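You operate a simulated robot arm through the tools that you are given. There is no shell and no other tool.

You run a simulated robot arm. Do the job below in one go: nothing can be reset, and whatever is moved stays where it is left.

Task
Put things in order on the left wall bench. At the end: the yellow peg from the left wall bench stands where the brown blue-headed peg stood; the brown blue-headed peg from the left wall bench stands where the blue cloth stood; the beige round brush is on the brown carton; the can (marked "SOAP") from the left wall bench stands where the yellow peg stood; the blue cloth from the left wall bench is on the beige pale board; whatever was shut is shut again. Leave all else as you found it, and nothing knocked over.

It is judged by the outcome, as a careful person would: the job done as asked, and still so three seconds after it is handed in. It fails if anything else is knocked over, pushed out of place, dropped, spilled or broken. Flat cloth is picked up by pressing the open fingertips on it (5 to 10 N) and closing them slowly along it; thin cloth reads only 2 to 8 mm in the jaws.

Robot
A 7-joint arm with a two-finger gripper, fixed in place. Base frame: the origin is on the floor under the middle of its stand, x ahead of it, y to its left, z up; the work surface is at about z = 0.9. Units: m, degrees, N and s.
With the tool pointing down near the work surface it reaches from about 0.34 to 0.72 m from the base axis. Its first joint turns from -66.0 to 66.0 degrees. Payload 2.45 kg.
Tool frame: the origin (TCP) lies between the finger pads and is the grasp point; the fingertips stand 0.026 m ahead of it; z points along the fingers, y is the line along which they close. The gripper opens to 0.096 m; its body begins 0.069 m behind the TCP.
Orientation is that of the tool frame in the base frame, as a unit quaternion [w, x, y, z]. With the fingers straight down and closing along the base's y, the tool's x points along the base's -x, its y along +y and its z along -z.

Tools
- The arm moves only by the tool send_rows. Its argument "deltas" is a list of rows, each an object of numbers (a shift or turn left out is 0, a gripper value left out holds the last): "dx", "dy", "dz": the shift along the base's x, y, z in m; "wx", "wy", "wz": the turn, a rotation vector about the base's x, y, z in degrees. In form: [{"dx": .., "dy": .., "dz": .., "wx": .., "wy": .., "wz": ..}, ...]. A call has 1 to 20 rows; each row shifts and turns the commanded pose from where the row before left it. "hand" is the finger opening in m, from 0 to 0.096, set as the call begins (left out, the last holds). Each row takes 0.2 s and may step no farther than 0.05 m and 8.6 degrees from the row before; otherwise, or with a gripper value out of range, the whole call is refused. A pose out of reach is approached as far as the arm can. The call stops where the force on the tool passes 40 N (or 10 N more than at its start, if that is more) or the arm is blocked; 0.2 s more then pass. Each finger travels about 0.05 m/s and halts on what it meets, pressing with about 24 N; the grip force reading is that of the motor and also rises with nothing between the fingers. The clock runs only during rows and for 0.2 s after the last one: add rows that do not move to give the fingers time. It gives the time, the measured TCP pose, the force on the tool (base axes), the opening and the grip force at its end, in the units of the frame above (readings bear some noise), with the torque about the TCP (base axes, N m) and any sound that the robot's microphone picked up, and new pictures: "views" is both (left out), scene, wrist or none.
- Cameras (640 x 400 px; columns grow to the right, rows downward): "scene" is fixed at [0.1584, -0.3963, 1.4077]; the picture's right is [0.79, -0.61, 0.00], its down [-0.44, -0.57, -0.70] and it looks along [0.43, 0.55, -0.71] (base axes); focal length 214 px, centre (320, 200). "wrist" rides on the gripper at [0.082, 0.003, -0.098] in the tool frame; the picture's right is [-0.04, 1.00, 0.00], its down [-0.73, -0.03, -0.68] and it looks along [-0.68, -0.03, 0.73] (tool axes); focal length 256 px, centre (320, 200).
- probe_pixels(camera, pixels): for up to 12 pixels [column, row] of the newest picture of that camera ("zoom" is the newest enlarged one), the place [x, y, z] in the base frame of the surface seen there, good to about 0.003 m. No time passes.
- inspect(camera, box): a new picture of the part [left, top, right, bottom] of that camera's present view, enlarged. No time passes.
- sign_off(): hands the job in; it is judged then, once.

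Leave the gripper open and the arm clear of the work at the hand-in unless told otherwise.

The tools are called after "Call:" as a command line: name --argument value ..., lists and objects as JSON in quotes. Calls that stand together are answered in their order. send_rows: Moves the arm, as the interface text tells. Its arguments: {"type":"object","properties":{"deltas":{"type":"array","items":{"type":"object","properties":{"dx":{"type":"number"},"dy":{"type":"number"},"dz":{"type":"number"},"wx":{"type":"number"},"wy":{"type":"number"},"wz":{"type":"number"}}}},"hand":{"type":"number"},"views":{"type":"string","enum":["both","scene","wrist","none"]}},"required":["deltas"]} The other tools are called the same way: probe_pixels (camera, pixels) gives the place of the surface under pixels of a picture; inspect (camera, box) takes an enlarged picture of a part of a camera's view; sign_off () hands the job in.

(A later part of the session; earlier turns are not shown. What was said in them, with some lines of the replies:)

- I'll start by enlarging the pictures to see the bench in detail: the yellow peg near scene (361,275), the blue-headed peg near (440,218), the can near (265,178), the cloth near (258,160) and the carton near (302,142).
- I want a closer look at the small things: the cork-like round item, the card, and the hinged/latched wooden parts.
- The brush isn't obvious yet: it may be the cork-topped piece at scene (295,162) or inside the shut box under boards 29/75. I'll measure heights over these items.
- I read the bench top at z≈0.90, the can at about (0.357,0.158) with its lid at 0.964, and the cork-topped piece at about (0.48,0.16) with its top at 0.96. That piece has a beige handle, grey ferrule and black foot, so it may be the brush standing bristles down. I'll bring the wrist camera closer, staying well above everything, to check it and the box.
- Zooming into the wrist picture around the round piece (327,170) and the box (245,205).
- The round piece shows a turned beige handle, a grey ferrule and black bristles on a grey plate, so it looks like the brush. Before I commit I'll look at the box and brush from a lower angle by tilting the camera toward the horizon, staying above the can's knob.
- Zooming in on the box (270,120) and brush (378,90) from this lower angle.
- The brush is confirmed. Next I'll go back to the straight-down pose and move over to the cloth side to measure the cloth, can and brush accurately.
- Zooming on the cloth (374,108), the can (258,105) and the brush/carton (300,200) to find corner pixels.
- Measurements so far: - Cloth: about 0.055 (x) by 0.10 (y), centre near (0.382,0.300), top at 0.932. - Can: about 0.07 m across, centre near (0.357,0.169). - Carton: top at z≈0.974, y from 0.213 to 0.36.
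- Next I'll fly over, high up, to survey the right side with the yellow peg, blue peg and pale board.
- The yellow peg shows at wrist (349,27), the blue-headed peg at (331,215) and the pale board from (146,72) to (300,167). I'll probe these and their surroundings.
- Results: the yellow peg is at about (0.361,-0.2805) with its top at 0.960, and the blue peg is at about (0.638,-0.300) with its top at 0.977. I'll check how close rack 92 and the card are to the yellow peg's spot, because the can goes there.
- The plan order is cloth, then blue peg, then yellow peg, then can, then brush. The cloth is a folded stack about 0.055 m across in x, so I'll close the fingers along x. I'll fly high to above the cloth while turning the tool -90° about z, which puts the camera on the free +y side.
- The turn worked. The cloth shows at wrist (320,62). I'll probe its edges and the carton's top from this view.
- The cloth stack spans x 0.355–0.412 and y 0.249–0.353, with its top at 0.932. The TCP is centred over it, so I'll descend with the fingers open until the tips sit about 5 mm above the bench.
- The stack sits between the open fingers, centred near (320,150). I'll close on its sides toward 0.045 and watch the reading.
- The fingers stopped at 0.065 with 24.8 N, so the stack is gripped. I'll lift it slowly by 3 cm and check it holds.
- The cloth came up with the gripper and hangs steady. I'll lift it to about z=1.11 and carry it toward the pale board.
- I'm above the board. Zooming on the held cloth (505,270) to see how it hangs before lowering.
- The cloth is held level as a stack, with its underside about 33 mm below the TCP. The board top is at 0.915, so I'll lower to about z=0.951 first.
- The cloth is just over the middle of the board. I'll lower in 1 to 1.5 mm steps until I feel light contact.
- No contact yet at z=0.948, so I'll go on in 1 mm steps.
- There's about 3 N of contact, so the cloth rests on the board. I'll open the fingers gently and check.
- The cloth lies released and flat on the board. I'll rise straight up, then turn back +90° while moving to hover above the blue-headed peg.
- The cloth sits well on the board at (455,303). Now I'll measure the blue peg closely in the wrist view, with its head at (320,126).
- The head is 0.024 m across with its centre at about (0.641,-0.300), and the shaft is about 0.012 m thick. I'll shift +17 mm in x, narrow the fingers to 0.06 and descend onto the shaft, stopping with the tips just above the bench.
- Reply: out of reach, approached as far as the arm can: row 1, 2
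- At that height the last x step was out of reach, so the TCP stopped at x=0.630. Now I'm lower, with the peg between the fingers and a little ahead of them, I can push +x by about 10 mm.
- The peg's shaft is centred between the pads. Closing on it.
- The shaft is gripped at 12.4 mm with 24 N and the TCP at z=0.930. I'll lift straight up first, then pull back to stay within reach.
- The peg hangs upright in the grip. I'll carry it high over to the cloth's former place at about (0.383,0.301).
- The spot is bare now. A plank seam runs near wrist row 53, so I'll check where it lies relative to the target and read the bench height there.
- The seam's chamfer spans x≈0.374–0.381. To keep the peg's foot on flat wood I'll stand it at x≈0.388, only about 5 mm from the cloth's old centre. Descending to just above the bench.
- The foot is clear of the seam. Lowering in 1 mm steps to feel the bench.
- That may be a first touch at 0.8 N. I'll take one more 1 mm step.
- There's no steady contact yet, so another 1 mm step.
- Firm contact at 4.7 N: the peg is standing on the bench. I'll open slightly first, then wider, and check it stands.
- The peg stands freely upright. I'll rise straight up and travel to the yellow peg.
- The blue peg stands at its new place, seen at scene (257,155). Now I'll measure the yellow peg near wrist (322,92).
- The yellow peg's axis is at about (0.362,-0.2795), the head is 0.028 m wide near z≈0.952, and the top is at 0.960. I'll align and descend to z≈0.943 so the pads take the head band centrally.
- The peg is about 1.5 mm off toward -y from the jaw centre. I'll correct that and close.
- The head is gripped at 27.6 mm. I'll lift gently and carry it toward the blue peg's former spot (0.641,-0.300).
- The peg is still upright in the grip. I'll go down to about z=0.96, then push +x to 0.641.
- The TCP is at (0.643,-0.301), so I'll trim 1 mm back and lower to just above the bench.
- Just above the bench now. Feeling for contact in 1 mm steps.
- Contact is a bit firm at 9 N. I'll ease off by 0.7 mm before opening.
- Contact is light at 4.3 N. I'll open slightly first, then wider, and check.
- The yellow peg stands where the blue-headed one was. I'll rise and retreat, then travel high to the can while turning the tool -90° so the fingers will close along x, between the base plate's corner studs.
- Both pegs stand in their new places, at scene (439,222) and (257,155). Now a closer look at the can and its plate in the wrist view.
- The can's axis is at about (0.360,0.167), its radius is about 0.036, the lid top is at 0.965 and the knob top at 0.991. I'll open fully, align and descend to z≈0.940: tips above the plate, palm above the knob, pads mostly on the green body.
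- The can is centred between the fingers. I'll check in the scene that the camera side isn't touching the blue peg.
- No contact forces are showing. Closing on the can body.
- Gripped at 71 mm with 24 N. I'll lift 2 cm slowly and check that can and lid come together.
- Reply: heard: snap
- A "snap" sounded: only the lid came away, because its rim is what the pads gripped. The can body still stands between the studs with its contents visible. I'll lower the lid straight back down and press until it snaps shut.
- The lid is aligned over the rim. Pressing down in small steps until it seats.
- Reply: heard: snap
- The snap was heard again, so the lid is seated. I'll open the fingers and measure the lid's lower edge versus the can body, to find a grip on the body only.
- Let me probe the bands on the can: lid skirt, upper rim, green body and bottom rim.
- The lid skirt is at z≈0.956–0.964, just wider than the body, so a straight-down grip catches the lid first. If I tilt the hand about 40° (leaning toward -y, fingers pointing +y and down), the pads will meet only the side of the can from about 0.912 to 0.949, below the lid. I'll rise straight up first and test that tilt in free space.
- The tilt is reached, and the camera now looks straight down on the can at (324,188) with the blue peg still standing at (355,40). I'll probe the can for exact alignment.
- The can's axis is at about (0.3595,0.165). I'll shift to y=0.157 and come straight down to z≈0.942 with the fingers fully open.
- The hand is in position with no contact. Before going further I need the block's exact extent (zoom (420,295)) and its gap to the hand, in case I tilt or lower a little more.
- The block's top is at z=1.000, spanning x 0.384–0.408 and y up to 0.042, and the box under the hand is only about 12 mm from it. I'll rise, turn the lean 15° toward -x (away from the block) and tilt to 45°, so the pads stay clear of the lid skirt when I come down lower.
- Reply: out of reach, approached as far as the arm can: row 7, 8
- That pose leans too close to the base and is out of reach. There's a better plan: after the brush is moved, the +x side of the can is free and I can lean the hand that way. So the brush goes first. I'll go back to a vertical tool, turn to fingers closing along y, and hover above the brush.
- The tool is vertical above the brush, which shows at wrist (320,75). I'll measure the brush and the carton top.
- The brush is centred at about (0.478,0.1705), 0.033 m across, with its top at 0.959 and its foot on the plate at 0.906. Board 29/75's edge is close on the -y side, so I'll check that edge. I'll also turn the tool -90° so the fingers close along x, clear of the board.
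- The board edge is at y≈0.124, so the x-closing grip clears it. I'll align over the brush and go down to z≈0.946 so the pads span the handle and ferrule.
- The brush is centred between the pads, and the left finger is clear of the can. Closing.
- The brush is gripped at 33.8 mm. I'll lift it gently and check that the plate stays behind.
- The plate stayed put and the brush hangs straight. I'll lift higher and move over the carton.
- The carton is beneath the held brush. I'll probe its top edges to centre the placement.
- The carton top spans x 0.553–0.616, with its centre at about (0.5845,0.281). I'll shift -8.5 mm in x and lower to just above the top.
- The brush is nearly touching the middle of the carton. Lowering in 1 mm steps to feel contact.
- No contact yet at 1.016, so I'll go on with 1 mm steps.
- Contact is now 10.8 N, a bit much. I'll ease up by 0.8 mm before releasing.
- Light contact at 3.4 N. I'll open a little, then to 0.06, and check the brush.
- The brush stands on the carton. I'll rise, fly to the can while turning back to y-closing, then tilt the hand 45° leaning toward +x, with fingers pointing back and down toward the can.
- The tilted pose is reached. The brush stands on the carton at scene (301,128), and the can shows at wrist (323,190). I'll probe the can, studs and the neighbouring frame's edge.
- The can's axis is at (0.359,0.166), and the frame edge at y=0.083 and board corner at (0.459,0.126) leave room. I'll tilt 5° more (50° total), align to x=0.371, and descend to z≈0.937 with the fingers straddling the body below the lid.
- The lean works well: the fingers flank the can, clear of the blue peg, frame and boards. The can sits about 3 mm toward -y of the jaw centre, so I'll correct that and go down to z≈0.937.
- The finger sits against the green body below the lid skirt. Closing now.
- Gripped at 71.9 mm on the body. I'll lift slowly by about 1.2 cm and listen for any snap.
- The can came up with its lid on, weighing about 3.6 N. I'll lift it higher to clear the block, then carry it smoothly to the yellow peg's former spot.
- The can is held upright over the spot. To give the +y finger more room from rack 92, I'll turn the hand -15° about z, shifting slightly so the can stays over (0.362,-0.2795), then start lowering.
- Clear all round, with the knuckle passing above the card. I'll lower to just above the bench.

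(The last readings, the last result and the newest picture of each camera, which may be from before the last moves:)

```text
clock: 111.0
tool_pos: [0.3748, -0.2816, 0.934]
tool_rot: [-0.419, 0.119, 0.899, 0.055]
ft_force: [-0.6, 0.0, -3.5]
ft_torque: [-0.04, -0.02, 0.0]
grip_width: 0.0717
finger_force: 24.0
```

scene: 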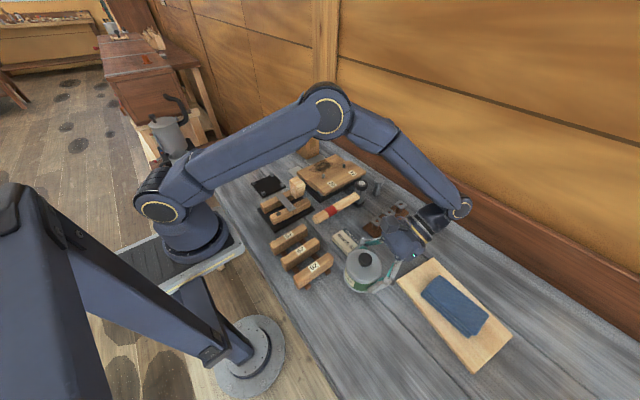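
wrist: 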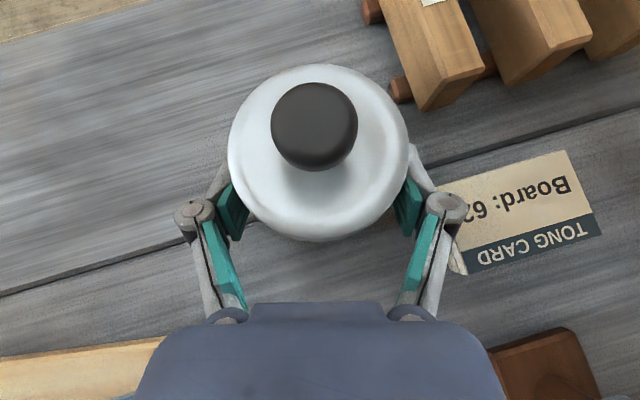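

The weight is still fully on the gripper at z=0.934. Lowering 1 mm at a time.

Call:
send_rows --deltas '[{"dz": -0.001}, {}]' --views "none"

Call:
send_rows --deltas '[{"dz": -0.001}, {}]' --views "none"

```text
clock: 111.6
tool_pos: [0.3733, -0.2827, 0.9329]
tool_rot: [-0.419, 0.12, 0.898, 0.056]
ft_force: [0.5, -0.2, -3.7]
ft_torque: [-0.01, -0.05, -0.01]
grip_width: 0.0717
finger_force: 23.8
```

```text
clock: 112.2
tool_pos: [0.3741, -0.2822, 0.9329]
tool_rot: [-0.419, 0.119, 0.898, 0.054]
ft_force: [-0.6, -1.1, 5.7]
ft_torque: [0.18, -0.01, -0.01]
grip_width: 0.0717
finger_force: 24.1
```

The can has landed, with the reading swinging from -3.7 to +5.7 N. I'll ease 0.5 mm and open gently.

Call:
send_rows --deltas '[{"dz": 0.0005}, {}]' --views "none"

Call:
send_rows --deltas '[{}, {}, {}]' --views "both" --hand 0.084

Call:
inspect --camera "scene" --box '[320, 200, 440, 300]'

```text
clock: 112.8
tool_pos: [0.3739, -0.2822, 0.9333]
tool_rot: [-0.418, 0.119, 0.899, 0.055]
ft_force: [0.1, 0.7, -3.0]
ft_torque: [-0.02, -0.04, 0.01]
grip_width: 0.0717
finger_force: 24.1
```

```text
clock: 113.6
tool_pos: [0.375, -0.2827, 0.9331]
tool_rot: [-0.419, 0.119, 0.898, 0.055]
ft_force: [0.2, -1.0, 0.0]
ft_torque: [-0.01, 0.01, 0.0]
grip_width: 0.0841
finger_force: 0.1
```

scene: 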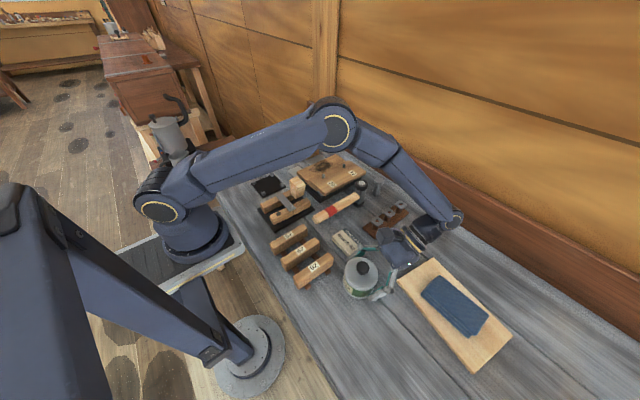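
wrist: 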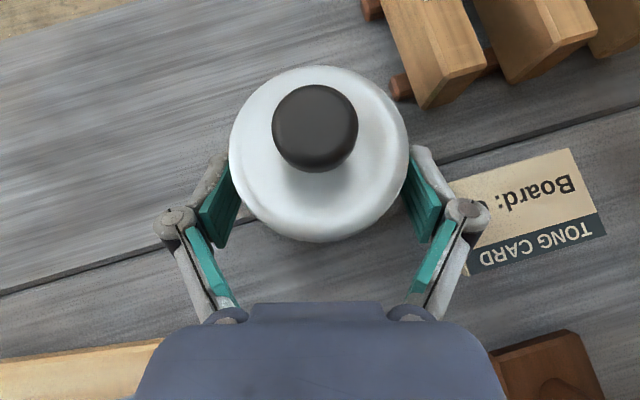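

```text
4.00 times, centred on (380, 250) of scene
```

zoom: 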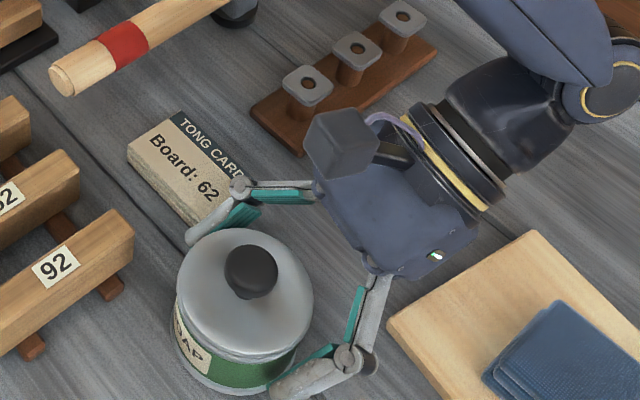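

The can stands with its lid shut at the yellow peg's old place. I'll withdraw along the tool axis, rise, and then untilt.

Call:
send_rows --deltas '[{"dx": 0.0222, "dy": -0.006, "dz": 0.0193}, {"dx": 0.0222, "dy": -0.006, "dz": 0.0193}, {"dz": 0.04}, {"dz": 0.04}, {"dz": 0.04}, {"dz": 0.03, "wz": 7.5}, {"wz": 7.5}, {"wy": -8}, {"wy": -8}, {"wy": -8}, {"wy": -8}, {"wy": -8}, {"wy": -8}, {"wy": -2}, {}]' --views "both"

```text
clock: 116.8
tool_pos: [0.4183, -0.2936, 1.0919]
tool_rot: [0.001, 0.001, 1.0, -0.001]
ft_force: [-0.2, 0.2, -0.3]
ft_torque: [-0.02, 0.01, -0.02]
grip_width: 0.0839
finger_force: 0.1
out of reach, approached as far as the arm can: row 5
```

scene: 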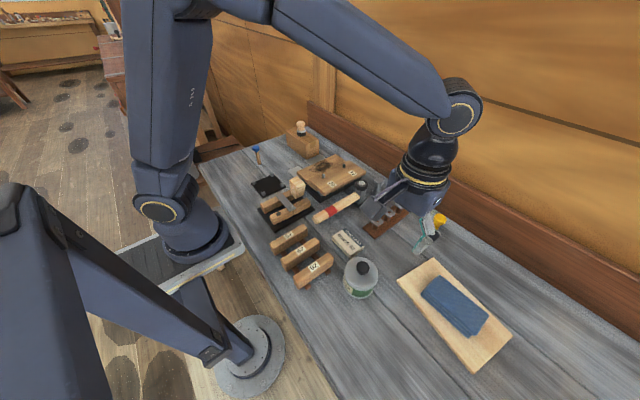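
wrist: 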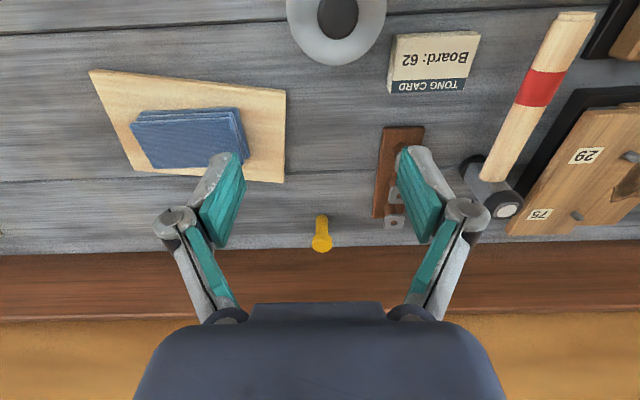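

All is standing. I'll return the arm to a high, clear pose near the start and take final pictures to check everything.

Call:
send_rows --deltas '[{"dz": 0.03}, {"dz": 0.03, "dy": 0.02}, {"dx": -0.0074, "dy": 0.036, "dz": 0.007}, {"dx": -0.0074, "dy": 0.036, "dz": 0.007}, {"dx": -0.0074, "dy": 0.036, "dz": 0.007}, {"dx": -0.0074, "dy": 0.036, "dz": 0.007}, {"dx": -0.0074, "dy": 0.036, "dz": 0.007}, {"dx": -0.0074, "dy": 0.036, "dz": 0.007}, {"dx": -0.0074, "dy": 0.036, "dz": 0.007}, {"dx": -0.0074, "dy": 0.036, "dz": 0.007}, {"dx": -0.0074, "dy": 0.036, "dz": 0.007}, {"dx": -0.0074, "dy": 0.034, "dz": 0.007}, {}]' --views "both" --hand 0.096

Call:
inspect --camera "scene" --box '[220, 110, 380, 220]'

Call:
inspect --camera "scene" --box '[270, 190, 530, 380]'

```text
clock: 119.6
tool_pos: [0.3457, 0.0834, 1.2224]
tool_rot: [0.0, 0.0, 1.0, 0.0]
ft_force: [-0.1, -0.1, 0.2]
ft_torque: [0.01, -0.01, 0.01]
grip_width: 0.0961
finger_force: 0.1
```

scene: 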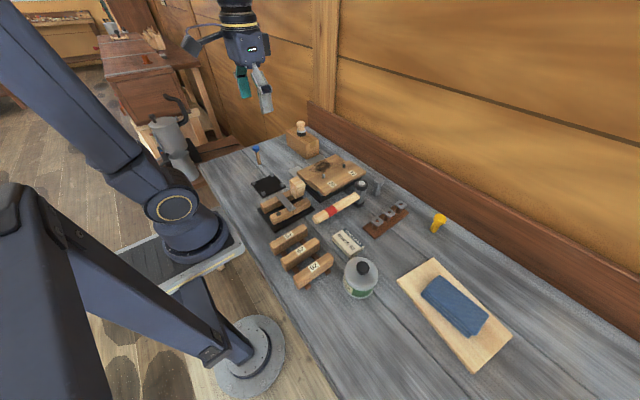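
wrist: 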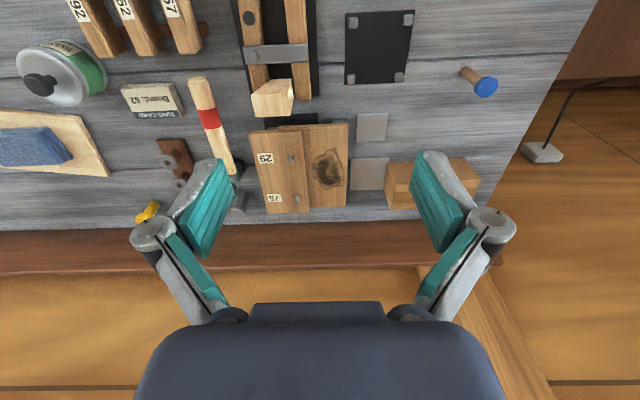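

```text
3.64 times, centred on (300, 165) of scene
```

zoom: 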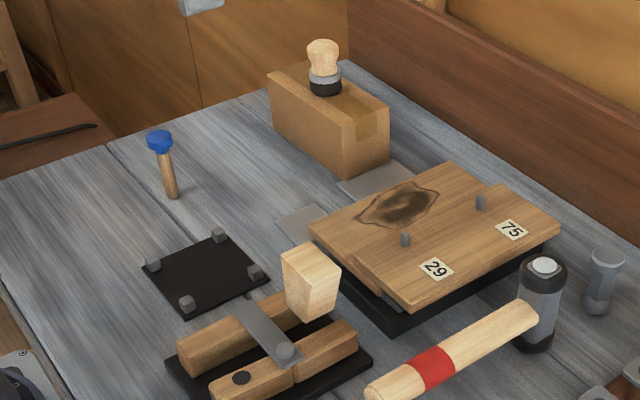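

```text
2.11 times, centred on (400, 285) of scene
```

zoom: 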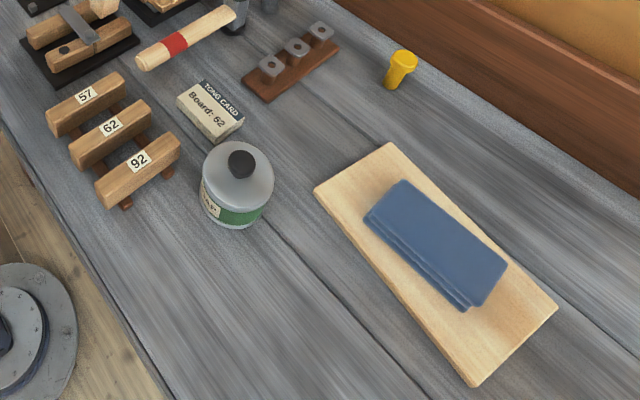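

Everything appears in place. One last check: that the can's lid is fully seated, and the final positions.

Call:
inspect --camera "scene" --box '[335, 250, 387, 302]'

Call:
probe_pixels --camera "scene" --pixels '[[363, 268], [361, 278], [350, 280], [255, 148], [259, 164], [440, 217], [434, 230], [301, 125], [301, 133], [452, 302], [398, 280], [436, 260]]'

Call:
inspect --camera "wrist" --box '[0, 20, 130, 190]'

```text
7.69 times, centred on (361, 276) of scene
```

zoom: 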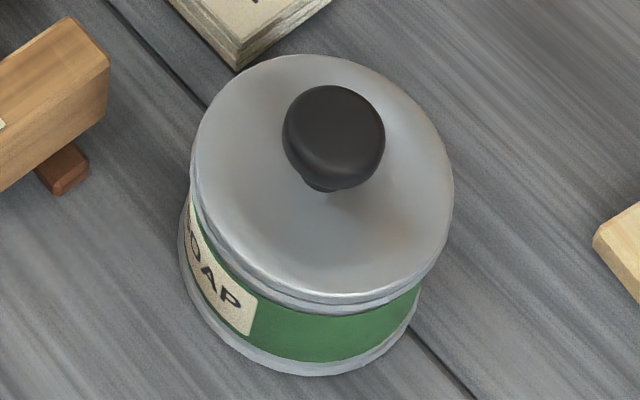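

```text
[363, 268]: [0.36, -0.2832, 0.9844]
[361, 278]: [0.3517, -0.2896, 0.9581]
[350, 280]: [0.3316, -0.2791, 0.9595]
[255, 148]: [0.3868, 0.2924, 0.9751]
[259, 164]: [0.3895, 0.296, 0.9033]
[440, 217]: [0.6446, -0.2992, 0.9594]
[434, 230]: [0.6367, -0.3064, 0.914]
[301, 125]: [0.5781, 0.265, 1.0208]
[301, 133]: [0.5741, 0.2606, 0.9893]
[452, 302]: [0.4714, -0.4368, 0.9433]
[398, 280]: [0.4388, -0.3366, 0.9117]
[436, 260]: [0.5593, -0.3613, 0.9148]
```

```text
2.35 times, centred on (65, 105) of wrist
```

zoom: 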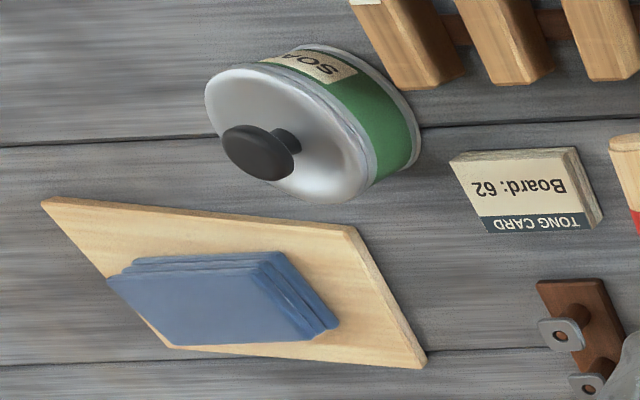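

The lid is seated: its top is 0.059 m above the can's base, the same as at the start. The rest is in order:
- The yellow peg stands at the blue peg's old place.
- The blue peg stands at the cloth's old place.
- The cloth is on the pale board.
- The brush is on the carton.
- The can stands at the yellow peg's old place.

Nothing else has moved, the gripper is open and the arm is clear. Handing in.

Call:
sign_off

```text
The job is handed in.
```

The job is done and handed in. All five things are where you asked and nothing was knocked over. The last pictures showed everything standing, and nothing else looked out of place.

- **Blue cloth:** it lies on the beige pale board, near the middle.
- **Brown blue-headed peg:** it stands where the cloth was, about 5 mm off the cloth's centre. I shifted it so its foot rests on flat wood instead of the plank seam.
- **Yellow peg:** it stands where the blue-headed peg was.
- **Beige round brush:** it stands on the middle of the brown carton.
- **SOAP can:** it stands where the yellow peg was, with its lid shut.

My first grip on the can caught only the lid, which popped off. I pressed it straight back on until it snapped shut, then picked the can up by its body with a tilted grip. At the end the lid sat at the same height above the can's base as at the start.

The gripper is open and the arm is parked near its starting pose, clear of the bench.
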